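You operate a simulated robot arm through the tools that you are given. There is no shell and no other tool. Be economical: measure what you need, move in short steps, check, and stop when the job is done.

You run a simulated robot arm. Do the job below in one go: nothing can be reset, and whatever is moved stays where it is left.

JOB
Put the green spray can from the top of the gear table on the near end of the wooden bench and the white spray can on the shelf of the wash bench. Open the grey drawer, fetch the stop block with the largest size on its label from the top of the work shelf and set it in the inside of the grey drawer, then shut the drawer. Put the lever pattern from the top of the middle table in the basket there. Do these in any order. Set down upright: spray can.

The check looks at the end state, three seconds after you hand in, the way a careful person would. Anything else that was tipped, shoved, dropped, spilled or broken makes it a failure.

ROBOT AND FRAMES
A 7-joint arm with a two-finger parallel gripper on a trunk, on a base that drives. Base frame: it is fixed to the floor where the robot stands at the start and does not move with it; the origin is under the middle of the robot, x ahead of it, y to its left, z up. Units: mm, degrees, N and s.
With the tool pointing down near the work surface it reaches from about 480 to 920 mm from the robot's upright axis, wherever it stands. Its first joint turns from -115.0 to 115.0 degrees. Places, roughly: basket [-9000, -1000, 1000]; grey drawer [-10800, -2300, 800]; inside of the grey drawer [-10900, -2300, 700]; lever pattern (8x4x3 cm) [-8900, -1100, 900]; near end of the wooden bench [-700, 1400, 800]; shelf of the wash bench [-2300, 1500, 300]; stop block [-6250, -1250, 1000]. Payload 3.91 kg.
Tool frame: the origin (TCP) lies between the finger pads and is the grasp point; the fingertips stand 30 mm ahead of it; z points along the fingers, y is the line along which they close. The gripper opens to 110 mm. The fingers are 20 mm wide and 10 mm thick; the gripper's body (48 by 112 mm) begins 55 mm behind the TCP.
Orientation is that of the tool frame in the base frame, as a unit quaternion [w, x, y, z]. With the fingers straight down and closing along the base's y, the tool's x points along the base's -x, its y along +y and its z along -z.

CONTROLS
- The arm moves only by the tool nudge_tool. Its argument "plan" is a list of rows, each a list of 6 numbers: the shift along the base's x, y, z in mm, then the turn, a rotation vector about the base's x, y, z in rad. In form: [[x, y, z, rx, ry, rz], ...]. A call has 1 to 12 rows; each row shifts and turns the commanded pose from where the row before left it. "hand" is the closure in counts, from 0 (fully open) to 255 (shut), set as the call begins (left out, the last holds). A row lasts 0.2 s, in which the tool goes at most 50 mm and 8.6 degrees; a call with a longer step from one row to the next is refused whole, and so is a gripper value outside its range. Where a pose cannot be reached the arm comes as near as it can. A force on the tool above 40 N (or 10 N above the force at the start of the call, whichever is more), or a blocked arm, ends the call early, and 0.2 s more pass. The fingers move at their own pace (about 153 mm/s each) and stop on an object; they squeeze with about 24 N. The grip force told is the motor's: it shows also when the fingers shut on nothing. Time passes only in rows, and 0.2 s behind the last, so rows that do not move let the fingers close. The reply holds the time, the measured pose of the TCP, the force on the tool along the base axes, the opening and the grip force, in the units named above and with some noise, with the torque about the TCP (base axes, N m) and any sound that the robot's microphone picked up.
- Cameras (640 x 400 px; columns grow to the right, rows downward): "scene" is now at [232.8, 203.1, 1343.8]; the picture's right is [-0.04, -1.00, 0.00], its down [-0.52, 0.02, -0.85] and it looks along [0.85, -0.03, -0.52] (base axes); focal length 270 px, centre (320, 200). "wrist" rides on the gripper at [72, 17, -103] in the tool frame; the picture's right is [-0.23, 0.97, 0.00], its down [-0.76, -0.18, -0.62] and it looks along [-0.61, -0.14, 0.78] (tool axes); focal length 222 px, centre (320, 200). There is no depth. A picture from a camera that has moved, and an enlarged one, comes with that camera's place and axes in the base frame and with its lens.
- camera(camera): a new picture of that camera. The clock stands still meanwhile.
- slide_trunk(by): slides the trunk up (or, below 0, down) by that many mm; the arm and the scene camera ride with it, the base frame stays. It gives what a move gives, with no picture.
- steer(legs): drives the robot by 1 to 6 legs, each [ahead, left, turn to the left] in mm, mm and degrees, along the robot's own axes; the way and the turn of a leg run together, so that a leg with both is an arc; at most 1500 mm and 180 degrees a leg. The arm and the cameras ride along, it lands a little off, and it stops where it bumps. It gives what a move gives.
- pan_tilt(pan, tilt): turns the head with the scene camera to pan (to the left, within 80 degrees either way) and tilt (down, from -29 to 69), counted from straight ahead of the robot. It gives what a move gives.
- close_up(camera, box): a new picture of the part [left, top, right, bottom] of that camera's present view, enlarged. The clock stands still meanwhile.
- hand_in(): hands the job in; it is judged then, once.

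Go step by step. Nothing tells you exact positions but the pictures and the camera data: compare them with the known pose of the tool, close in by small moves and look again before you grip or let go. The budget is 165 turns and 128 pictures, counting those below and the enlarged ones. Unless the task says otherwise, let go and move clear before handing in.

The tools are called as a command line: name --pt "numbers of a row" for each row, then --argument value for the rest, lists and objects as JSON in quotes. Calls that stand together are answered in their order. nudge_tool: Moves the arm, as the interface text tells. Its arguments: {"type":"object","properties":{"plan":{"type":"array"},"hand":{"type":"number"}},"required":["plan"]} The other tools are called the same way: slide_trunk (by) slides the trunk up or down; steer (legs) drives the base; pan_tilt (pan, tilt) turns the head that bears the scene camera; camera (camera) takes a picture; close_up (camera, box) takes an enlarged picture of a part of a camera's view; hand_in () hands the job in.

At the start:

```text
time: 0.0
position: [555.6, -9.8, 1154.4]
orientation: [0.0, 0.0, 1.0, 0.0]
contact_force: [-0.5, -1.2, -0.7]
ft_torque: [-0.01, 0.03, 0.0]
opening: 110.0
finger_force: 0.0
trunk travel left (down, up): [-675.0, 315.0]
robot x, y, heading: [1.3, 1.7, 0.0]
head pan, tilt: [-2.0, 31.3]
```

scene: 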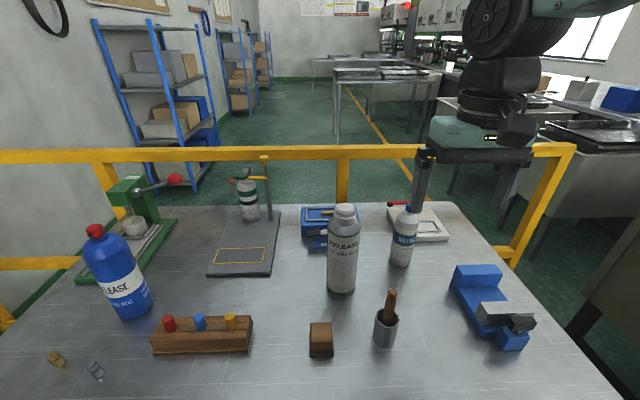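
wrist: 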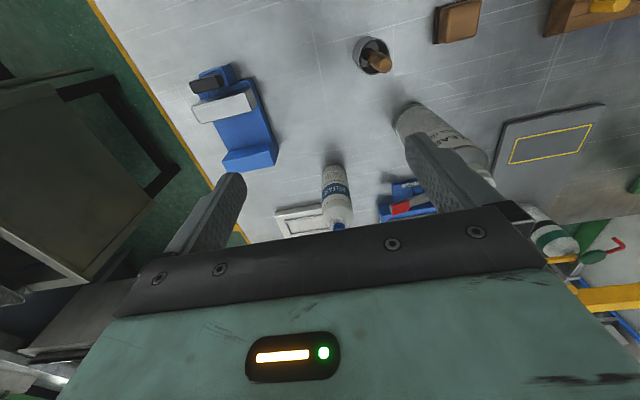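

I see a table with several cans and fixtures ahead; I'll take enlarged views to identify the spray cans.

close_up --camera "scene" --box '[200, 140, 460, 310]'

close_up --camera "scene" --box '[60, 160, 320, 330]'

```text
2.35 times, centred on (330, 225) of scene
camera zoom: at [232.8, 203.1, 1343.8], right [-0.04, -1.0, 0.0], down [-0.52, 0.02, -0.85], along [0.85, -0.03, -0.52], focal length 636 px, centre (296, 141)
```

zoom: 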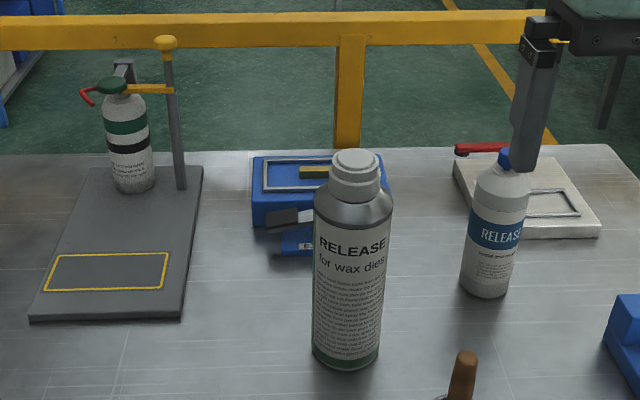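

```text
2.35 times, centred on (190, 245) of scene
camera zoom: at [232.8, 203.1, 1343.8], right [-0.04, -1.0, 0.0], down [-0.52, 0.02, -0.85], along [0.85, -0.03, -0.52], focal length 636 px, centre (626, 94)
```

zoom: 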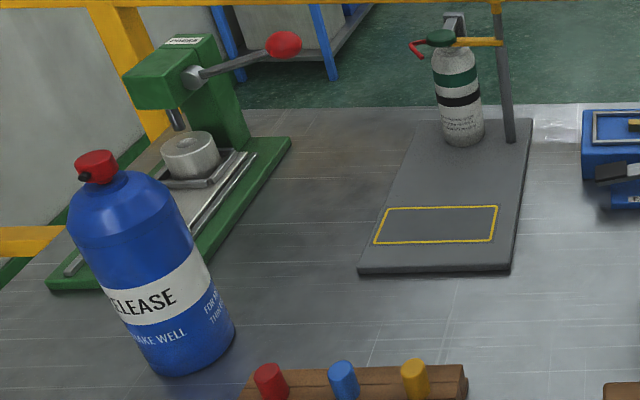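

The table ahead may or may not be the gear table; I'll look around before deciding.

pan_tilt --pan 75 --tilt 20

camera --camera "scene"

pan_tilt --pan -75 --tilt 20

camera --camera "scene"

```text
time: 1.5
position: [555.2, -8.3, 1155.5]
orientation: [-0.001, -0.001, 1.0, 0.0]
contact_force: [-0.1, -0.4, -0.8]
ft_torque: [0.02, -0.03, 0.01]
opening: 110.3
finger_force: 0.1
trunk travel left (down, up): [-675.0, 315.0]
robot x, y, heading: [0.1, 1.2, 0.0]
head pan, tilt: [75.0, 20.0]
```

```text
123 pictures are left
camera scene: at [167.1, 296.2, 1361.8], right [0.97, -0.26, 0.0], down [-0.09, -0.33, -0.94], along [0.24, 0.91, -0.34], focal length 270 px, centre (320, 200)
```

scene: 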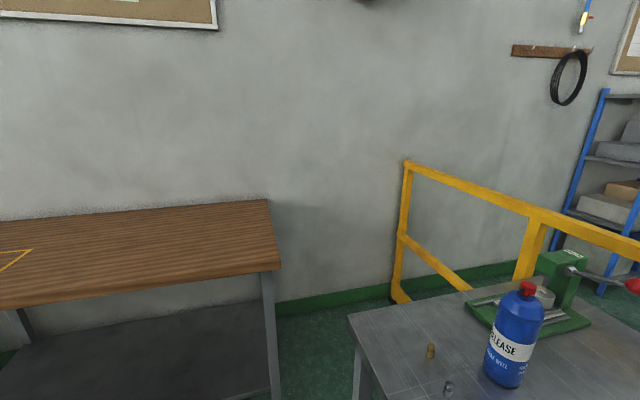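

```text
time: 3.9
position: [555.0, -7.8, 1155.1]
orientation: [-0.001, 0.0, 1.0, 0.0]
contact_force: [-0.3, -0.9, 0.1]
ft_torque: [0.0, -0.02, 0.0]
opening: 110.0
finger_force: 0.0
trunk travel left (down, up): [-675.0, 315.0]
robot x, y, heading: [0.2, -1.0, 0.1]
head pan, tilt: [-75.0, 20.0]
```

```text
122 pictures are left
camera scene: at [167.1, 116.3, 1361.8], right [-0.97, -0.26, 0.0], down [-0.09, 0.33, -0.94], along [0.24, -0.91, -0.34], focal length 270 px, centre (320, 200)
```

scene: 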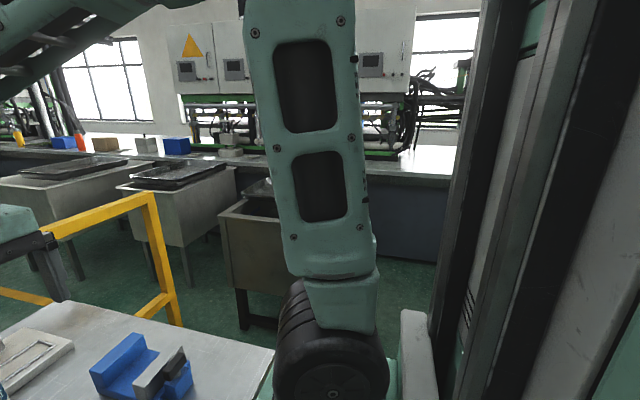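

Table ahead should be the gear table. I'll look at it head-on with tighter zooms.

pan_tilt --pan -5 --tilt 35

close_up --camera "scene" --box '[310, 150, 430, 290]'

close_up --camera "scene" --box '[200, 130, 320, 270]'

close_up --camera "wrist" --box '[480, 100, 640, 300]'

```text
time: 5.3
position: [554.6, -8.9, 1154.0]
orientation: [0.0, 0.0, 1.0, 0.0]
contact_force: [0.1, -0.5, 0.2]
ft_torque: [-0.02, 0.05, -0.02]
opening: 110.0
finger_force: 0.1
trunk travel left (down, up): [-675.0, 315.0]
robot x, y, heading: [2.9, -3.0, 0.0]
head pan, tilt: [-5.0, 35.0]
```

```text
2.86 times, centred on (370, 220) of scene
camera zoom: at [230.7, 198.5, 1338.0], right [-0.09, -1.0, 0.0], down [-0.57, 0.05, -0.82], along [0.82, -0.07, -0.57], focal length 772 px, centre (177, 143)
```

zoom: 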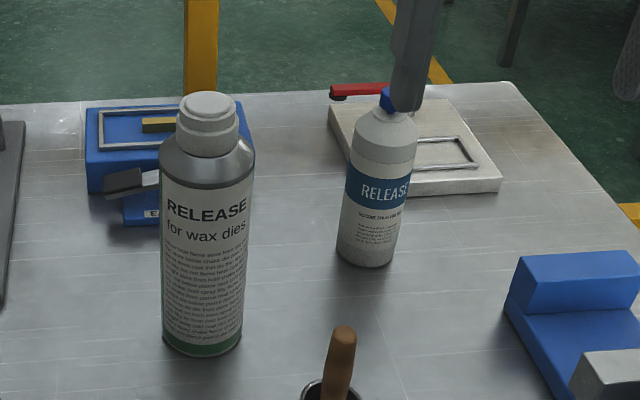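

```text
2.86 times, centred on (260, 200) of scene
camera zoom: at [230.7, 198.5, 1338.0], right [-0.09, -1.0, 0.0], down [-0.57, 0.05, -0.82], along [0.82, -0.07, -0.57], focal length 772 px, centre (491, 200)
```

zoom: 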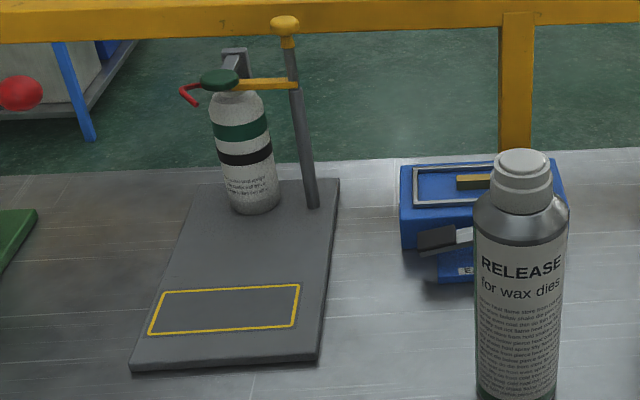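

```text
2.00 times, centred on (560, 200) of wrist
camera zoom: at [483.2, 8.4, 1258.4], right [0.23, 0.97, 0.0], down [0.76, -0.18, 0.62], along [0.61, -0.14, -0.78], focal length 444 px, centre (-160, 200)
```

zoom: 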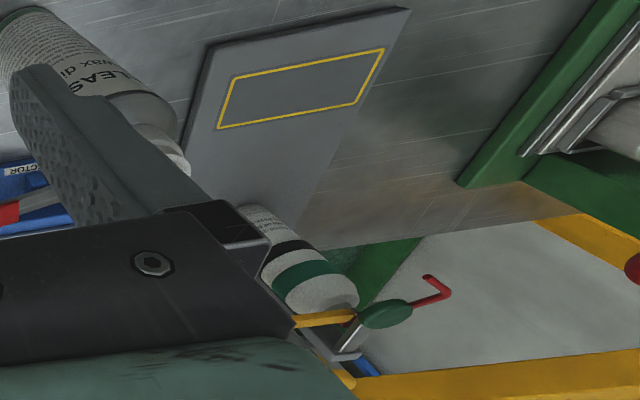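

The green-banded can sits in a stand with a yellow bar; before deciding on anything I want to see the rest of the room. I'll raise the trunk, back off slightly and turn.

slide_trunk --by 150

steer --legs '[[-250, 0, 0], [0, 0, 110]]'

pan_tilt --pan 0 --tilt 20

camera --camera "scene"

pan_tilt --pan 60 --tilt 20

camera --camera "scene"

```text
time: 7.0
position: [555.7, -10.0, 1303.5]
orientation: [0.0, -0.001, 1.0, 0.0]
contact_force: [0.2, -0.3, -0.8]
ft_torque: [-0.01, -0.02, -0.02]
opening: 110.0
finger_force: 0.1
trunk travel left (down, up): [-825.0, 165.0]
robot x, y, heading: [-0.1, 1.8, -0.1]
head pan, tilt: [-5.0, 35.0]
```

```text
time: 13.4
position: [-427.6, 526.4, 1304.7]
orientation: [0.0, 0.815, -0.579, 0.001]
contact_force: [-0.3, -0.5, -0.8]
ft_torque: [0.01, -0.01, 0.0]
opening: 109.8
finger_force: 0.0
trunk travel left (down, up): [-825.0, 165.0]
robot x, y, heading: [-249.4, -2.2, 109.5]
head pan, tilt: [-5.0, 35.0]
```

```text
time: 14.2
position: [-427.2, 527.0, 1303.9]
orientation: [-0.001, 0.816, -0.579, 0.0]
contact_force: [1.4, 0.0, 0.0]
ft_torque: [0.04, 0.02, 0.0]
opening: 110.2
finger_force: 0.1
trunk travel left (down, up): [-825.0, 165.0]
robot x, y, heading: [-256.6, 1.0, 109.2]
head pan, tilt: [0.0, 20.0]
```

```text
118 pictures are left
camera scene: at [-522.6, 155.0, 1511.8], right [0.94, 0.33, 0.0], down [0.11, -0.32, -0.94], along [-0.31, 0.89, -0.34], focal length 270 px, centre (320, 200)
```

scene: 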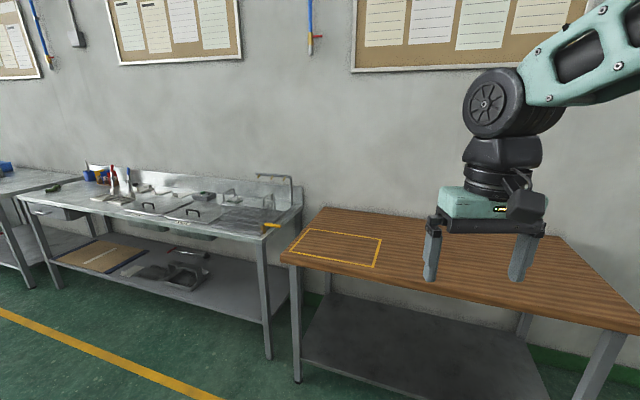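

```text
time: 15.5
position: [-426.1, 525.7, 1304.5]
orientation: [0.0, 0.816, -0.578, -0.001]
contact_force: [0.1, 0.2, -0.1]
ft_torque: [0.0, -0.01, -0.03]
opening: 110.2
finger_force: 0.0
trunk travel left (down, up): [-825.0, 165.0]
robot x, y, heading: [-255.4, -1.3, 109.2]
head pan, tilt: [60.0, 20.0]
```

```text
117 pictures are left
camera scene: at [-583.4, 84.5, 1511.8], right [0.19, 0.98, 0.0], down [0.34, -0.06, -0.94], along [-0.92, 0.18, -0.34], focal length 270 px, centre (320, 200)
```

scene: 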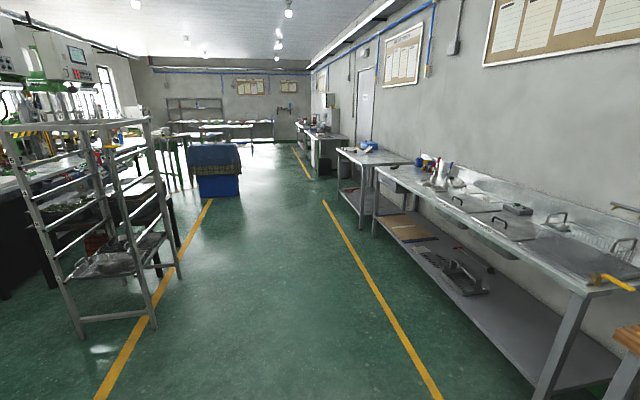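

The wooden bench with its outlined end and the wash bench are clear. Now back to the gear table to read the labels.

steer --legs '[[0, 0, -109.3], [250, 0, 0]]'

pan_tilt --pan 0 --tilt 40

camera --camera "scene"

```text
time: 21.8
position: [549.5, 8.1, 1305.6]
orientation: [0.0, -0.011, 1.0, 0.0]
contact_force: [-0.7, -0.3, -1.0]
ft_torque: [0.0, -0.04, 0.02]
opening: 109.8
finger_force: 0.1
trunk travel left (down, up): [-825.0, 165.0]
robot x, y, heading: [-6.8, 10.7, 1.4]
head pan, tilt: [60.0, 20.0]
```

```text
time: 23.1
position: [551.2, 7.5, 1304.8]
orientation: [0.001, -0.011, 1.0, 0.0]
contact_force: [0.4, -0.6, 0.2]
ft_torque: [0.0, 0.0, -0.01]
opening: 109.9
finger_force: 0.0
trunk travel left (down, up): [-825.0, 165.0]
robot x, y, heading: [-3.8, 4.0, 1.3]
head pan, tilt: [0.0, 40.0]
```

```text
116 pictures are left
camera scene: at [218.7, 215.9, 1480.5], right [0.02, -1.0, 0.0], down [-0.64, -0.01, -0.77], along [0.77, 0.02, -0.64], focal length 270 px, centre (320, 200)
```

scene: 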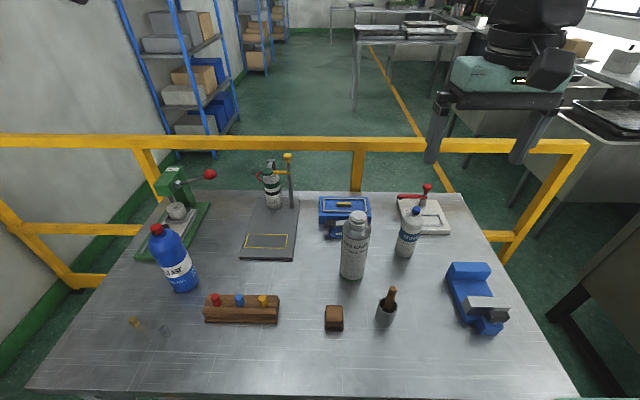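

close_up --camera "scene" --box '[240, 145, 310, 215]'

close_up --camera "scene" --box '[325, 205, 375, 285]'

close_up --camera "scene" --box '[385, 180, 455, 265]'

```text
5.71 times, centred on (275, 180) of scene
camera zoom: at [218.7, 215.9, 1480.5], right [0.02, -1.0, 0.0], down [-0.64, -0.01, -0.77], along [0.77, 0.02, -0.64], focal length 1544 px, centre (577, 314)
```

zoom: 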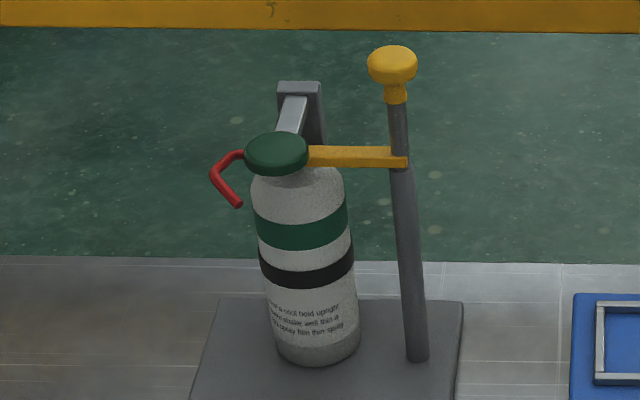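

```text
5.00 times, centred on (350, 245) of scene
camera zoom: at [218.7, 215.9, 1480.5], right [0.02, -1.0, 0.0], down [-0.64, -0.01, -0.77], along [0.77, 0.02, -0.64], focal length 1351 px, centre (170, -25)
```

zoom: 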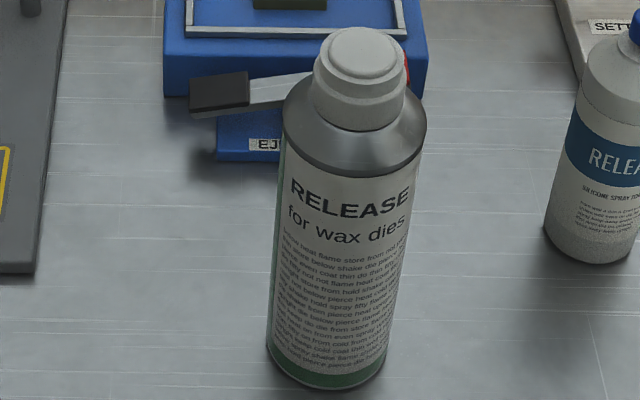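

```text
4.71 times, centred on (420, 222) of scene
camera zoom: at [218.7, 215.9, 1480.5], right [0.02, -1.0, 0.0], down [-0.64, -0.01, -0.77], along [0.77, 0.02, -0.64], focal length 1272 px, centre (-151, 94)
```

zoom: 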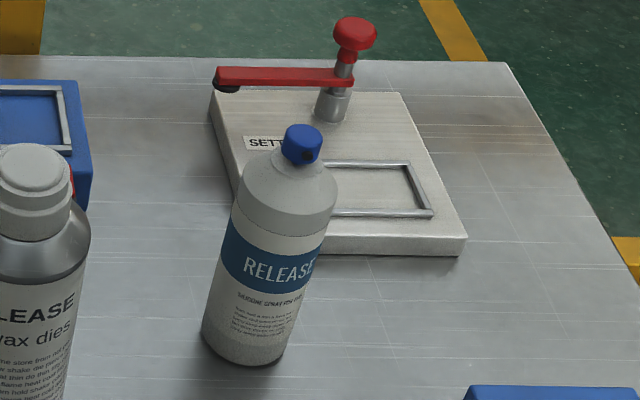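

The tall can seems to have green on its sides with the white label facing us. I'll swing the wrist camera round to see its side and the others'.

nudge_tool --pt "6 -20 -10 0 0 0.143" --pt "6 -20 -10 0 0 0.143" --pt "6 -20 -10 0 0 0.143" --pt "6 -20 -10 0 0 0.143" --pt "6 -20 -10 0 0 0.143" --pt "6 -20 -10 0 0 0.143" --pt "6 -20 -10 0 0 0.143" --pt "6 -20 -10 0 0 0.143" --pt "6 -20 -10 0 0 0.143" --pt "6 -20 -10 0 0 0.143" --pt "6 -20 -10 0 0 0.143" --pt "0 0 0 0 0 0"

camera --camera "wrist"

```text
time: 25.7
position: [616.8, -211.6, 1195.3]
orientation: [0.0, 0.717, -0.697, 0.0]
contact_force: [0.3, 0.2, 0.4]
ft_torque: [-0.02, -0.01, 0.0]
opening: 109.9
finger_force: 0.0
trunk travel left (down, up): [-825.0, 165.0]
robot x, y, heading: [-2.5, 3.0, 1.2]
head pan, tilt: [0.0, 40.0]
```

```text
112 pictures are left
camera wrist: at [602.8, -284.2, 1298.8], right [-0.98, 0.2, 0.0], down [0.16, 0.77, 0.62], along [0.13, 0.61, -0.78], focal length 222 px, centre (320, 200)
```

wrist: 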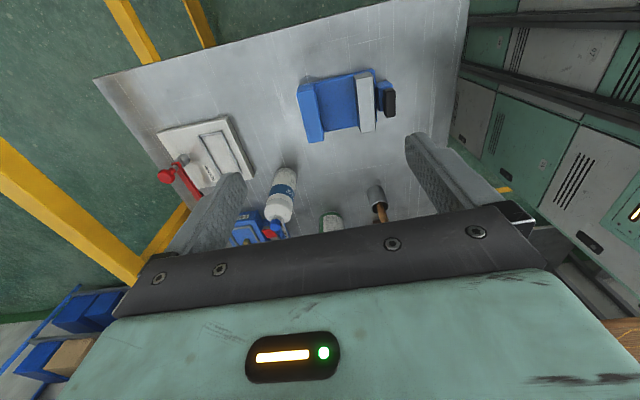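

close_up --camera "wrist" --box '[220, 150, 400, 250]'

```text
3.56 times, centred on (310, 200) of wrist
camera zoom: at [602.8, -284.2, 1298.8], right [-0.98, 0.2, 0.0], down [0.16, 0.77, 0.62], along [0.13, 0.61, -0.78], focal length 790 px, centre (356, 200)
```

zoom: 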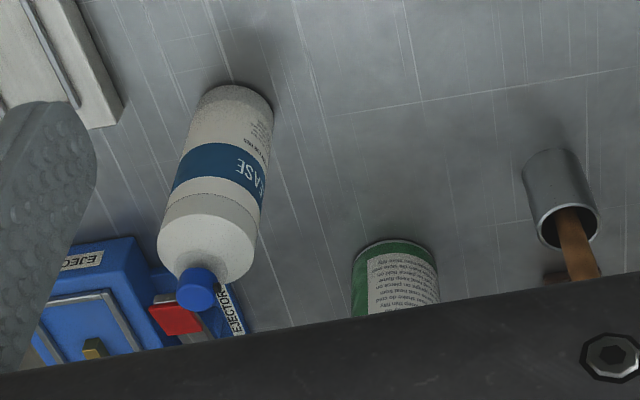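

The tall can is green with a white label and the blue-capped "silicone spray" can is the white one. I place the green can's axis near (648, 144) with its top at about 1082; moving above it now.

nudge_tool --pt "4 44 0 0 0 0" --pt "4 44 0 0 0 0" --pt "4 44 0 0 0 0" --pt "4 44 0 0 0 0" --pt "4 44 0 0 0 0" --pt "4 44 0 0 0 0" --pt "4 44 0 0 0 0" --pt "3 47 0 0 0 0" --pt "0 0 -30 0 0 0" --pt "0 0 -20 0 0 0" --pt "0 0 0 0 0 0"

camera --camera "scene"

camera --camera "wrist"

```text
time: 28.1
position: [648.6, 145.2, 1146.4]
orientation: [0.0, 0.716, -0.698, 0.0]
contact_force: [-0.5, -0.2, -0.3]
ft_torque: [-0.03, -0.01, -0.01]
opening: 109.9
finger_force: 0.1
trunk travel left (down, up): [-825.0, 165.0]
robot x, y, heading: [-2.7, 5.2, 1.4]
head pan, tilt: [0.0, 40.0]
```

```text
110 pictures are left
camera scene: at [218.7, 215.9, 1480.4], right [0.02, -1.0, 0.0], down [-0.64, -0.01, -0.77], along [0.77, 0.02, -0.64], focal length 270 px, centre (320, 200)
```

scene: 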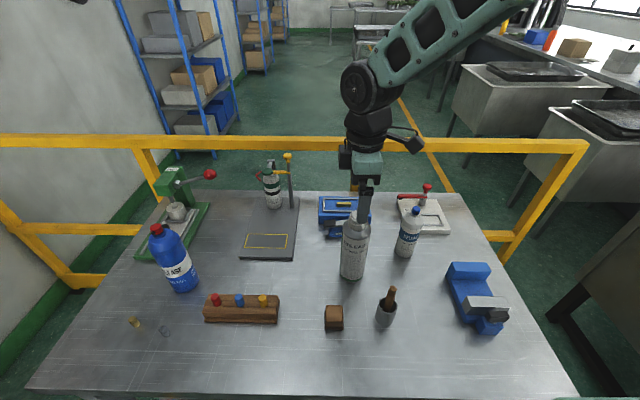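

```text
109 pictures are left
camera wrist: at [633.2, 72.9, 1250.3], right [-0.98, 0.2, 0.0], down [0.16, 0.77, 0.62], along [0.13, 0.61, -0.78], focal length 222 px, centre (320, 200)
```

wrist: 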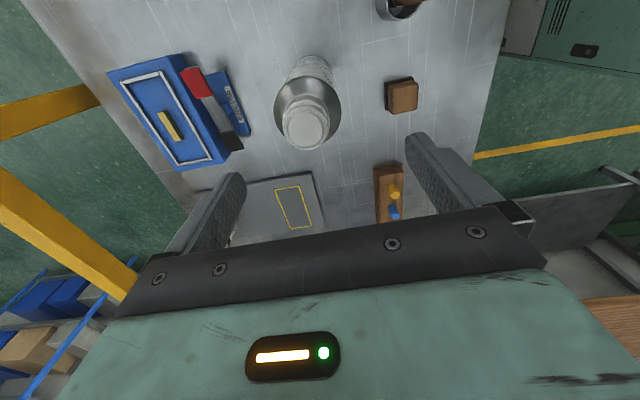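

close_up --camera "scene" --box '[320, 140, 400, 290]'

close_up --camera "wrist" --box '[180, 40, 480, 240]'

```text
2.67 times, centred on (360, 215) of scene
camera zoom: at [218.7, 215.9, 1480.4], right [0.02, -1.0, 0.0], down [-0.64, -0.01, -0.77], along [0.77, 0.02, -0.64], focal length 721 px, centre (213, 160)
```

zoom: 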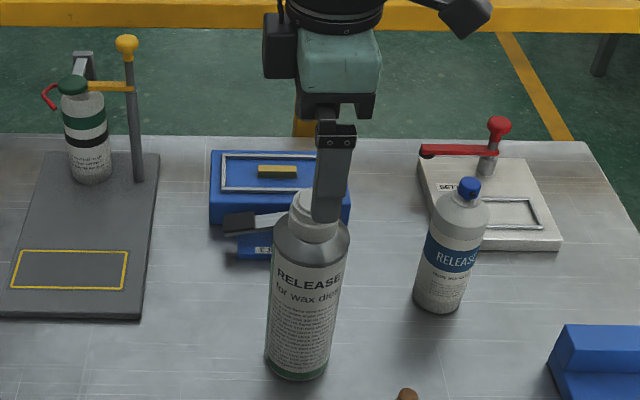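

```text
2.00 times, centred on (330, 140) of wrist
camera zoom: at [633.2, 72.9, 1250.3], right [-0.98, 0.2, 0.0], down [0.16, 0.77, 0.62], along [0.13, 0.61, -0.78], focal length 444 px, centre (300, 320)
```

zoom: 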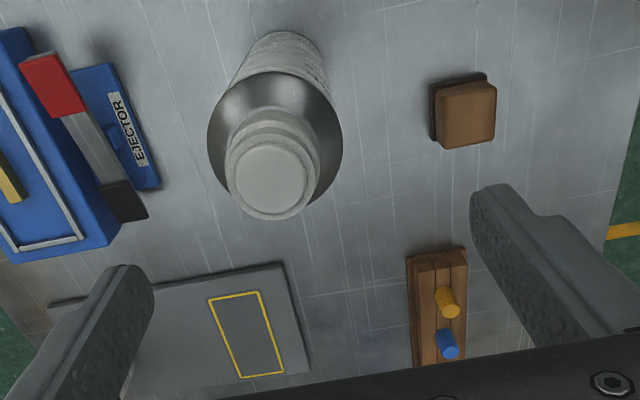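

Wrist view puts the can axis at about (659, 137). I'll correct and descend to the can's upper body.

nudge_tool --pt "10 -8 0 0 0 0" --pt "0 0 -20 0 0 0" --pt "0 0 -20 0 0 0" --pt "0 0 -20 0 0 0" --pt "0 0 -20 0 0 0" --pt "0 0 -15 0 0 0" --pt "0 0 -10 0 0 0" --pt "0 0 -6 0 0 0" --pt "0 0 0 0 0 0"

close_up --camera "scene" --box '[310, 140, 410, 300]'

camera --camera "wrist"

```text
time: 30.1
position: [657.6, 135.7, 1034.0]
orientation: [0.0, 0.716, -0.699, -0.001]
contact_force: [-0.2, 0.4, -0.7]
ft_torque: [0.02, -0.03, -0.01]
opening: 110.3
finger_force: 0.1
trunk travel left (down, up): [-825.0, 165.0]
robot x, y, heading: [-5.7, 11.1, 1.4]
head pan, tilt: [0.0, 40.0]
```

```text
2.50 times, centred on (360, 220) of scene
camera zoom: at [218.7, 215.9, 1480.4], right [0.02, -1.0, 0.0], down [-0.64, -0.01, -0.77], along [0.77, 0.02, -0.64], focal length 676 px, centre (220, 150)
```

zoom: 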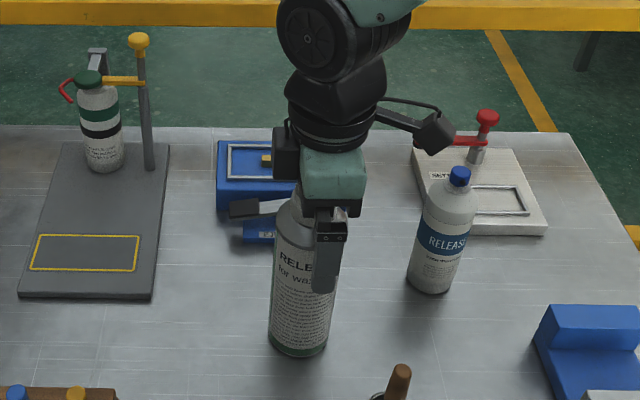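

```text
105 pictures are left
camera wrist: at [642.4, 62.7, 1137.1], right [-0.98, 0.2, 0.0], down [0.16, 0.77, 0.62], along [0.13, 0.61, -0.78], focal length 222 px, centre (320, 200)
```

wrist: 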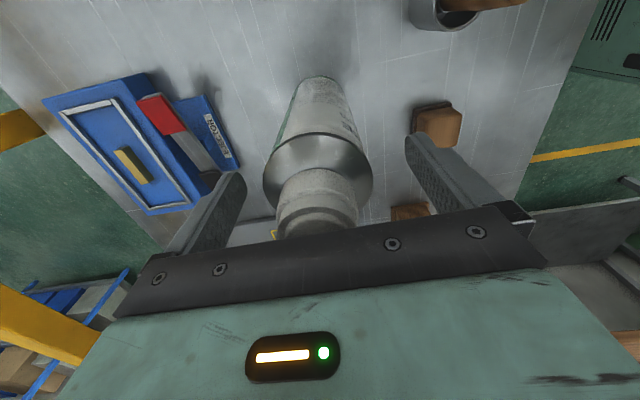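

The wrist view shows the can centred between the fingers; closing.

nudge_tool --pt "0 0 0 0 0 0" --pt "0 0 0 0 0 0" --pt "0 0 0 0 0 0" --pt "0 0 0 0 0 0" --hand 255

camera --camera "wrist"

```text
time: 31.1
position: [657.9, 134.3, 1033.9]
orientation: [0.001, 0.716, -0.698, -0.001]
contact_force: [1.4, 0.2, 2.2]
ft_torque: [0.11, -0.14, -0.06]
opening: 65.3
finger_force: 23.6
trunk travel left (down, up): [-825.0, 165.0]
robot x, y, heading: [-4.9, 6.3, 1.4]
head pan, tilt: [0.0, 40.0]
```

```text
104 pictures are left
camera wrist: at [642.5, 62.7, 1137.3], right [-0.98, 0.2, 0.0], down [0.16, 0.77, 0.62], along [0.13, 0.61, -0.78], focal length 222 px, centre (320, 200)
```

wrist: 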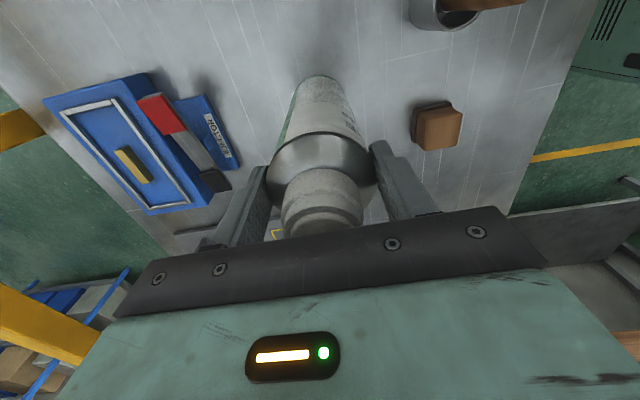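

Gripped. Lifting clear.

nudge_tool --pt "0 0 15 0 0 0" --pt "0 0 20 0 0 0" --pt "0 0 25 0 0 0" --pt "0 0 30 0 0 0" --pt "0 0 30 0 0 0" --pt "0 0 30 0 0 0" --pt "0 0 30 0 0 0" --pt "0 0 30 0 0 0" --pt "0 0 20 0 0 0" --pt "0 0 10 0 0 0" --pt "0 0 0 0 0 0"

camera --camera "scene"

```text
time: 33.5
position: [657.8, 134.9, 1274.6]
orientation: [0.001, 0.716, -0.698, 0.001]
contact_force: [-0.1, 0.2, -3.8]
ft_torque: [0.01, 0.02, 0.01]
opening: 65.1
finger_force: 23.8
trunk travel left (down, up): [-825.0, 165.0]
robot x, y, heading: [-4.2, 4.0, 1.1]
head pan, tilt: [0.0, 40.0]
```

```text
103 pictures are left
camera scene: at [218.8, 215.9, 1480.4], right [0.02, -1.0, 0.0], down [-0.64, -0.01, -0.77], along [0.77, 0.02, -0.64], focal length 270 px, centre (320, 200)
```

scene: 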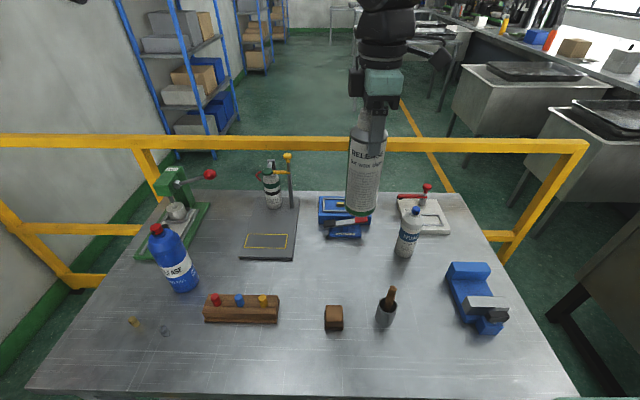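

Can is secure (about 0.4 kg). Now I drive to the wooden bench, stopping short to look.

steer --legs '[[-250, 0, 0], [0, 0, 89], [0, 460, 0], [400, 0, 0]]'

pan_tilt --pan 0 --tilt 35

camera --camera "scene"

```text
time: 40.9
position: [-708.1, 643.5, 1273.0]
orientation: [0.001, 0.998, 0.068, 0.001]
contact_force: [-0.1, 0.3, -3.4]
ft_torque: [-0.03, 0.02, -0.02]
opening: 65.3
finger_force: 24.5
trunk travel left (down, up): [-825.0, 165.0]
robot x, y, heading: [-501.1, 3.1, 97.6]
head pan, tilt: [0.0, 40.0]
stopped in leg 3: the robot was blocked; the commanded pose is now the measured one
```

```text
time: 41.6
position: [-706.4, 644.6, 1273.6]
orientation: [0.0, 0.998, 0.068, 0.0]
contact_force: [0.0, 0.6, -3.9]
ft_torque: [0.04, -0.01, 0.03]
opening: 65.2
finger_force: 24.0
trunk travel left (down, up): [-825.0, 165.0]
robot x, y, heading: [-507.1, -3.1, 97.9]
head pan, tilt: [0.0, 35.0]
```

```text
102 pictures are left
camera scene: at [-737.5, 201.7, 1487.9], right [0.99, 0.13, 0.0], down [0.08, -0.57, -0.82], along [-0.11, 0.81, -0.57], focal length 270 px, centre (320, 200)
```

scene: 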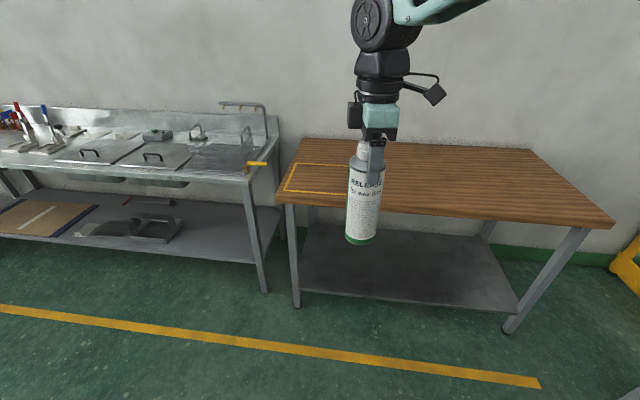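

The drive was blocked on the left; I need to see what's there.

pan_tilt --pan 80 --tilt 45

camera --camera "scene"

```text
time: 43.1
position: [-707.3, 643.3, 1273.5]
orientation: [0.0, 0.998, 0.068, 0.0]
contact_force: [-0.1, 0.2, -2.8]
ft_torque: [0.0, -0.02, 0.01]
opening: 65.4
finger_force: 24.3
trunk travel left (down, up): [-825.0, 165.0]
robot x, y, heading: [-502.8, 0.8, 97.6]
head pan, tilt: [80.0, 45.0]
```

```text
101 pictures are left
camera scene: at [-807.0, 117.7, 1473.2], right [0.04, 1.0, 0.0], down [0.71, -0.03, -0.71], along [-0.71, 0.03, -0.71], focal length 270 px, centre (320, 200)
```

scene: 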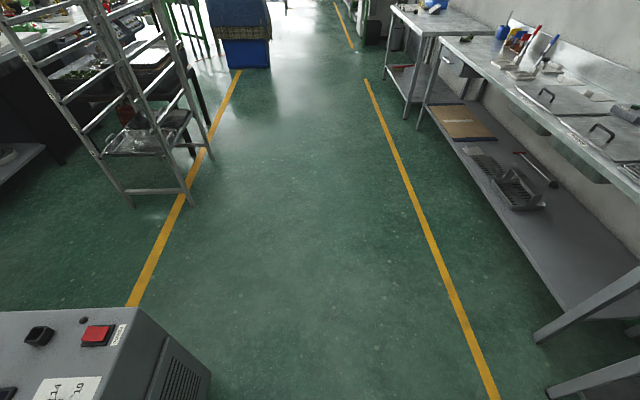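

A grey control cabinet stands behind-left; it stopped the base. I'll go straight ahead to the bench instead.

steer --legs '[[650, 0, 0]]'

camera --camera "scene"

pan_tilt --pan 0 --tilt 40

camera --camera "scene"

```text
time: 46.7
position: [-791.7, 1282.5, 1272.5]
orientation: [0.0, 0.998, 0.067, 0.0]
contact_force: [-0.4, 0.7, -3.2]
ft_torque: [-0.03, -0.01, 0.02]
opening: 65.3
finger_force: 24.3
trunk travel left (down, up): [-825.0, 165.0]
robot x, y, heading: [-588.4, 640.9, 97.9]
head pan, tilt: [80.0, 45.0]
```

```text
100 pictures are left
camera scene: at [-892.9, 757.6, 1473.2], right [0.04, 1.0, 0.0], down [0.71, -0.03, -0.71], along [-0.71, 0.03, -0.71], focal length 270 px, centre (320, 200)
```

scene: 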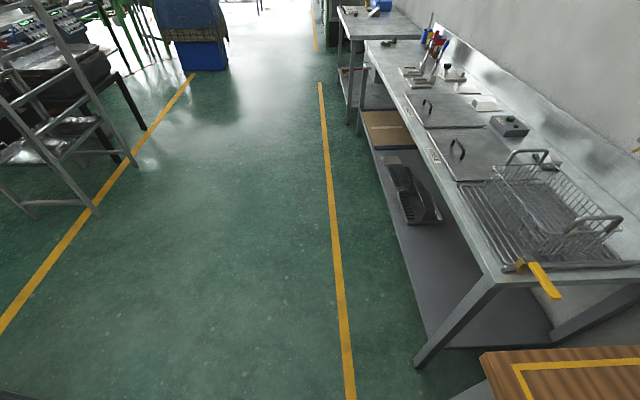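

```text
time: 48.2
position: [-791.9, 1283.4, 1273.9]
orientation: [0.0, 0.998, 0.067, 0.0]
contact_force: [-0.3, -0.4, -3.2]
ft_torque: [0.0, 0.02, 0.03]
opening: 65.0
finger_force: 23.7
trunk travel left (down, up): [-825.0, 165.0]
robot x, y, heading: [-591.9, 638.7, 97.8]
head pan, tilt: [0.0, 40.0]
```

```text
99 pictures are left
camera scene: at [-822.9, 838.5, 1480.4], right [0.99, 0.13, 0.0], down [0.09, -0.64, -0.77], along [-0.1, 0.76, -0.64], focal length 270 px, centre (320, 200)
```

scene: 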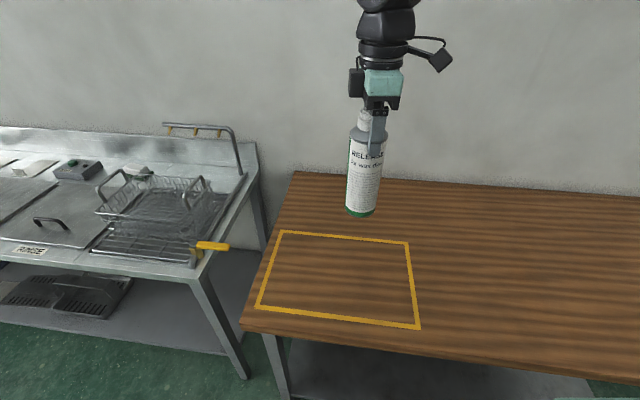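

The outlined near end is directly below, centred near (-826, 1315). Lowering the can over it.

nudge_tool --pt "-10 10 -25 0 0 0" --pt "-10 10 -25 0 0 0" --pt "-10 10 -30 0 0 0" --pt "0 0 -30 0 0 0" --pt "0 0 -30 0 0 0" --pt "0 0 -30 0 0 0" --pt "0 0 -25 0 0 0" --pt "0 0 -20 0 0 0" --pt "0 0 -15 0 0 0" --pt "0 0 0 0 0 0"

close_up --camera "scene" --box '[240, 140, 460, 340]'

```text
time: 50.4
position: [-822.6, 1313.1, 1041.8]
orientation: [0.0, 0.998, 0.066, -0.001]
contact_force: [0.1, -0.7, -4.0]
ft_torque: [-0.01, -0.03, 0.01]
opening: 65.1
finger_force: 23.8
trunk travel left (down, up): [-825.0, 165.0]
robot x, y, heading: [-588.1, 638.2, 97.8]
head pan, tilt: [0.0, 40.0]
```

```text
2.00 times, centred on (350, 240) of scene
camera zoom: at [-822.9, 838.5, 1480.4], right [0.99, 0.13, 0.0], down [0.09, -0.64, -0.77], along [-0.1, 0.76, -0.64], focal length 541 px, centre (260, 120)
```

zoom: 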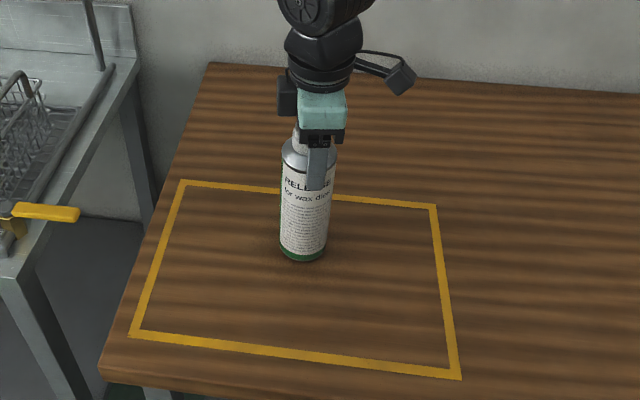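

nudge_tool --pt "0 0 -6 0 0 0" --pt "0 0 -6 0 0 0" --pt "0 0 -6 0 0 0" --pt "0 0 -4 0 0 0" --pt "0 0 -4 0 0 0" --pt "0 0 -4 0 0 0" --pt "0 0 0 0 0 0"

close_up --camera "scene" --box '[240, 140, 460, 340]'

```text
time: 51.3
position: [-823.3, 1312.7, 1031.8]
orientation: [-0.003, 0.998, 0.067, -0.001]
contact_force: [5.4, -6.0, 21.9]
ft_torque: [-0.85, -0.39, 0.08]
opening: 65.1
finger_force: 24.0
trunk travel left (down, up): [-825.0, 165.0]
robot x, y, heading: [-589.7, 635.5, 97.8]
head pan, tilt: [0.0, 40.0]
stopped in row 4: the force on the tool passed its limit (the readings are from after the stop); the commanded pose is now the measured one
```

```text
2.00 times, centred on (350, 240) of scene
camera zoom: at [-822.1, 837.0, 1480.9], right [0.99, 0.13, 0.0], down [0.08, -0.64, -0.77], along [-0.1, 0.76, -0.64], focal length 541 px, centre (260, 120)
```

zoom: 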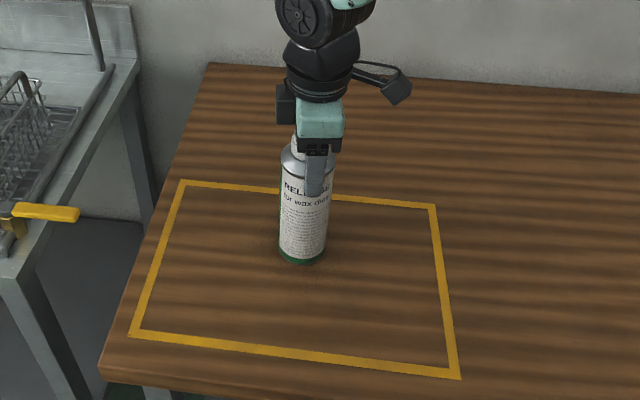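

The can is standing on the bench. Releasing and rising.

nudge_tool --pt "0 0 1 0 0 0" --pt "0 0 0 0 0 0" --pt "0 0 0 0 0 0"

nudge_tool --pt "0 0 0 0 0 0" --pt "0 0 0 0 0 0" --pt "0 0 0 0 0 0" --hand 0

nudge_tool --pt "0 0 15 0 0 0" --pt "0 0 25 0 0 0" --pt "0 0 30 0 0 0" --pt "0 0 40 0 0 0" --pt "0 0 45 0 0 0" --pt "0 0 45 0 0 0" --pt "0 0 45 0 0 0" --pt "0 0 0 0 0 0"

camera --camera "scene"

```text
time: 52.1
position: [-824.4, 1314.4, 1031.1]
orientation: [-0.002, 0.998, 0.067, 0.0]
contact_force: [5.4, -7.2, 23.4]
ft_torque: [-1.22, -0.39, 0.2]
opening: 65.0
finger_force: 23.8
trunk travel left (down, up): [-825.0, 165.0]
robot x, y, heading: [-590.7, 639.1, 97.6]
head pan, tilt: [0.0, 40.0]
```

```text
time: 52.9
position: [-824.4, 1314.2, 1029.6]
orientation: [-0.001, 0.998, 0.068, -0.001]
contact_force: [-0.4, -0.9, 0.6]
ft_torque: [-0.03, 0.0, 0.01]
opening: 110.1
finger_force: 0.1
trunk travel left (down, up): [-825.0, 165.0]
robot x, y, heading: [-589.8, 641.1, 97.4]
head pan, tilt: [0.0, 40.0]
```

```text
time: 54.7
position: [-823.9, 1311.2, 1276.8]
orientation: [-0.001, 0.998, 0.067, -0.001]
contact_force: [0.1, -0.4, -0.2]
ft_torque: [0.02, 0.0, 0.01]
opening: 109.9
finger_force: 0.0
trunk travel left (down, up): [-825.0, 165.0]
robot x, y, heading: [-588.0, 639.5, 97.5]
head pan, tilt: [0.0, 40.0]
```

```text
96 pictures are left
camera scene: at [-822.8, 838.3, 1480.4], right [0.99, 0.13, 0.0], down [0.09, -0.64, -0.77], along [-0.1, 0.76, -0.64], focal length 270 px, centre (320, 200)
```

scene: 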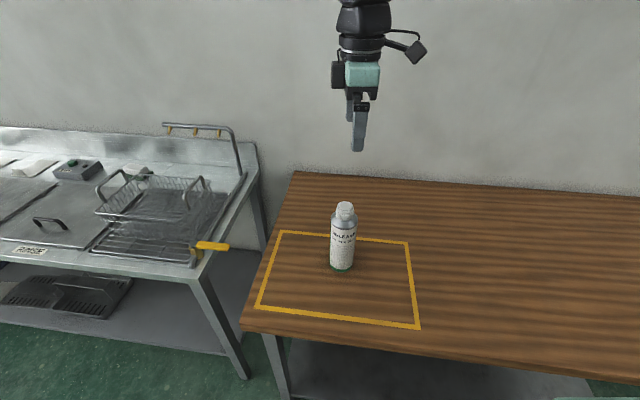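

Green can stands inside the outline. Back to the gear table for the white can.

steer --legs '[[-330, 0, 0], [0, -360, 0], [-260, 0, 0], [0, 0, -97.5]]'

camera --camera "scene"

```text
time: 64.4
position: [545.9, 217.0, 1277.7]
orientation: [0.001, -0.693, 0.721, 0.0]
contact_force: [0.9, -0.1, -0.3]
ft_torque: [-0.01, -0.01, -0.03]
opening: 109.8
finger_force: 0.0
trunk travel left (down, up): [-825.0, 165.0]
robot x, y, heading: [-155.2, 104.4, -2.4]
head pan, tilt: [0.0, 40.0]
```

```text
95 pictures are left
camera scene: at [79.2, 301.0, 1480.4], right [-0.04, -1.0, 0.0], down [-0.64, 0.03, -0.77], along [0.77, -0.03, -0.64], focal length 270 px, centre (320, 200)
```

scene: 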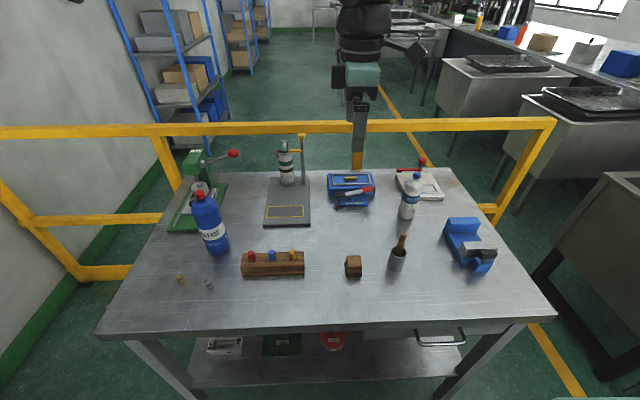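

The white can is at about (740, -16). I'll realign the base and turn the tool so it points forward and down, closing sideways — the shelf needs such a grip.

steer --legs '[[0, 0, 2.4], [90, -100, 0]]'

nudge_tool --pt "-15 -20 0 0 0 -0.14" --pt "-15 -20 0 0 0 -0.14" --pt "-15 -20 0 0 0 -0.14" --pt "-15 -10 0 0 0 -0.14" --pt "0 -10 0 0 0 -0.14" --pt "0 0 0 0 0 -0.14" --pt "0 0 0 0 0 -0.14" --pt "0 0 0 0 0 -0.14" --pt "0 0 0 0 0 -0.14" --pt "0 0 0 0 0 -0.14" --pt "0 0 0 0 0 -0.14" --pt "0 0 0 0 0 0"

nudge_tool --pt "0 0 -10 0 -0.14 0" --pt "0 0 -10 0 -0.14 0" --pt "0 0 -10 0 -0.14 0" --pt "0 0 -10 0 -0.14 0" --pt "0 0 -10 0 -0.14 0" --pt "0 0 -10 0 -0.14 0" --pt "0 0 -10 0 -0.12 0" --pt "0 0 0 0 0 0"

camera --camera "scene"

camera --camera "wrist"

```text
time: 66.1
position: [627.7, 147.4, 1276.5]
orientation: [-0.002, 0.708, -0.706, 0.001]
contact_force: [-0.1, 0.2, -0.9]
ft_torque: [-0.02, -0.02, 0.03]
opening: 109.9
finger_force: 0.1
trunk travel left (down, up): [-825.0, 165.0]
robot x, y, heading: [-67.4, 4.3, 0.1]
head pan, tilt: [0.0, 40.0]
```

```text
time: 68.7
position: [567.9, 67.5, 1278.0]
orientation: [0.002, -0.016, 1.0, -0.003]
contact_force: [1.0, -0.2, -0.1]
ft_torque: [-0.01, -0.02, 0.0]
opening: 110.0
finger_force: 0.1
trunk travel left (down, up): [-825.0, 165.0]
robot x, y, heading: [-68.2, 3.6, 0.1]
head pan, tilt: [0.0, 40.0]
```

```text
time: 70.5
position: [568.2, 68.6, 1206.6]
orientation: [0.462, -0.014, 0.887, -0.01]
contact_force: [-0.5, 0.3, -0.7]
ft_torque: [0.0, -0.01, -0.01]
opening: 110.1
finger_force: 0.1
trunk travel left (down, up): [-825.0, 165.0]
robot x, y, heading: [-69.1, 5.5, -0.1]
head pan, tilt: [0.0, 40.0]
```

```text
94 pictures are left
camera scene: at [158.7, 211.5, 1480.4], right [0.0, -1.0, 0.0], down [-0.64, 0.0, -0.77], along [0.77, 0.0, -0.64], focal length 270 px, centre (320, 200)
```

scene: 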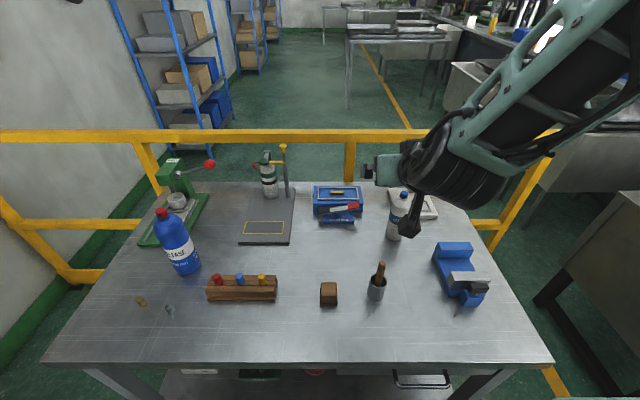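

```text
93 pictures are left
camera wrist: at [441.8, 82.9, 1205.8], right [0.11, 0.98, 0.16], down [-0.07, -0.15, 0.99], along [0.99, -0.12, 0.05], focal length 222 px, centre (320, 200)
```

wrist: 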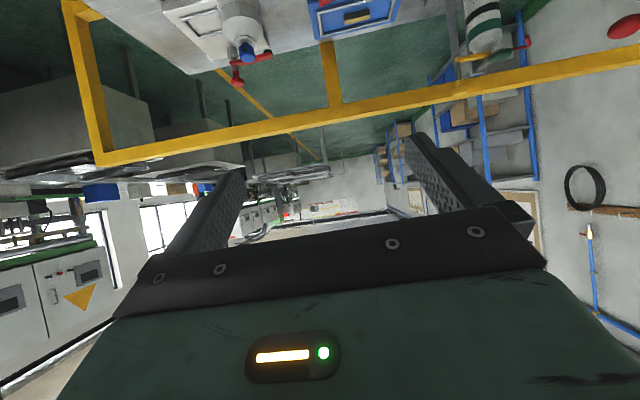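

nudge_tool --pt "5 -24 -20 0 0 0" --pt "5 -24 -30 0 0 0" --pt "5 -23 -30 0 0 0" --pt "5 -23 -30 0 0 0" --pt "5 0 -30 0 0 0" --pt "5 0 -30 0 0 0" --pt "0 0 -10 0 0 0" --pt "0 0 0 0 0 0"

camera --camera "scene"

camera --camera "wrist"

```text
time: 72.3
position: [598.4, -27.3, 1024.9]
orientation: [0.463, -0.014, 0.886, -0.009]
contact_force: [0.1, 0.2, 0.3]
ft_torque: [0.02, 0.05, -0.01]
opening: 110.1
finger_force: 0.0
trunk travel left (down, up): [-825.0, 165.0]
robot x, y, heading: [-66.4, 2.6, 0.2]
head pan, tilt: [0.0, 40.0]
```

```text
92 pictures are left
camera scene: at [158.7, 211.5, 1480.4], right [0.0, -1.0, 0.0], down [-0.64, 0.0, -0.77], along [0.77, 0.0, -0.64], focal length 270 px, centre (320, 200)
```

scene: 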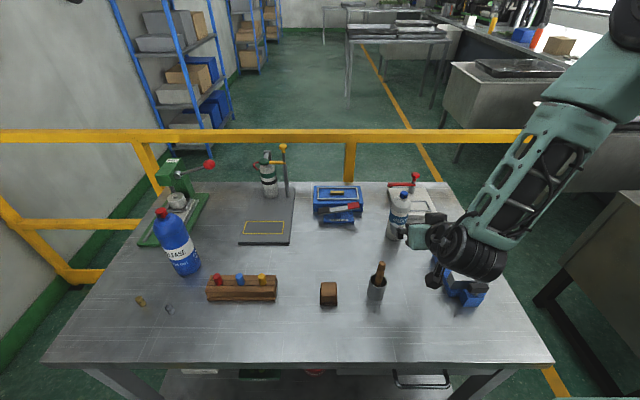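

```text
91 pictures are left
camera wrist: at [472.5, -11.1, 1025.5], right [0.11, 0.98, 0.16], down [-0.07, -0.15, 0.99], along [0.99, -0.12, 0.05], focal length 222 px, centre (320, 200)
```

wrist: 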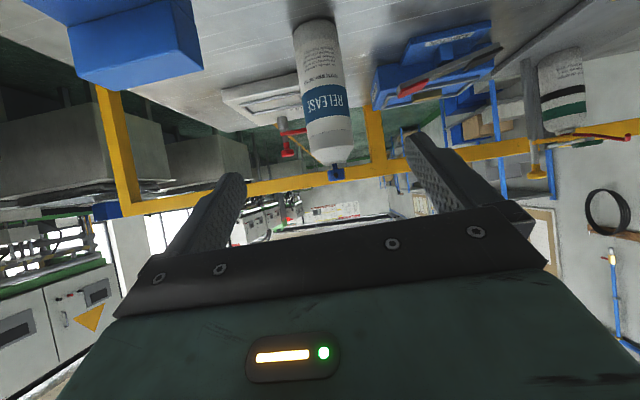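

nudge_tool --pt "10 10 -15 0 0 0" --pt "20 0 -15 0 0 0" --pt "20 0 -15 0 0 0" --pt "20 0 -15 0 0 0" --pt "20 0 -15 0 0 0" --pt "15 0 -10 0 0 0" --pt "10 0 -10 0 0 0" --pt "0 0 0 0 0 0"

camera --camera "wrist"

close_up --camera "scene" --box '[340, 160, 500, 310]'

```text
time: 74.1
position: [714.9, -16.4, 932.8]
orientation: [0.463, -0.014, 0.886, -0.01]
contact_force: [0.6, -0.2, 0.4]
ft_torque: [-0.01, 0.0, -0.01]
opening: 110.0
finger_force: 0.0
trunk travel left (down, up): [-825.0, 165.0]
robot x, y, heading: [-72.0, 3.5, -0.1]
head pan, tilt: [0.0, 40.0]
```

```text
90 pictures are left
camera wrist: at [587.6, -0.4, 931.7], right [0.11, 0.98, 0.16], down [-0.07, -0.15, 0.99], along [0.99, -0.12, 0.05], focal length 222 px, centre (320, 200)
```

wrist: 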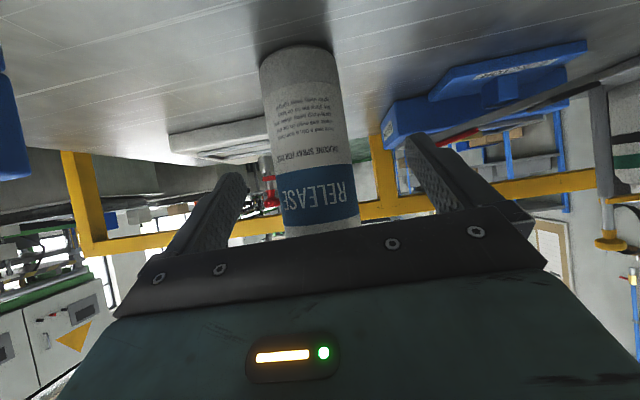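

```text
2.67 times, centred on (420, 235) of scene
camera zoom: at [158.7, 211.5, 1480.4], right [0.0, -1.0, 0.0], down [-0.64, 0.0, -0.77], along [0.77, 0.0, -0.64], focal length 721 px, centre (53, 107)
```

zoom: 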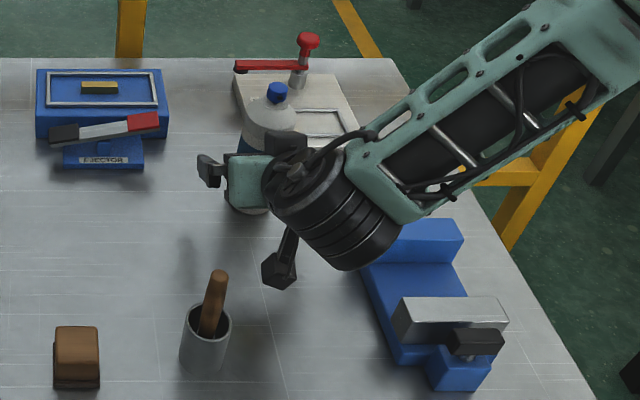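

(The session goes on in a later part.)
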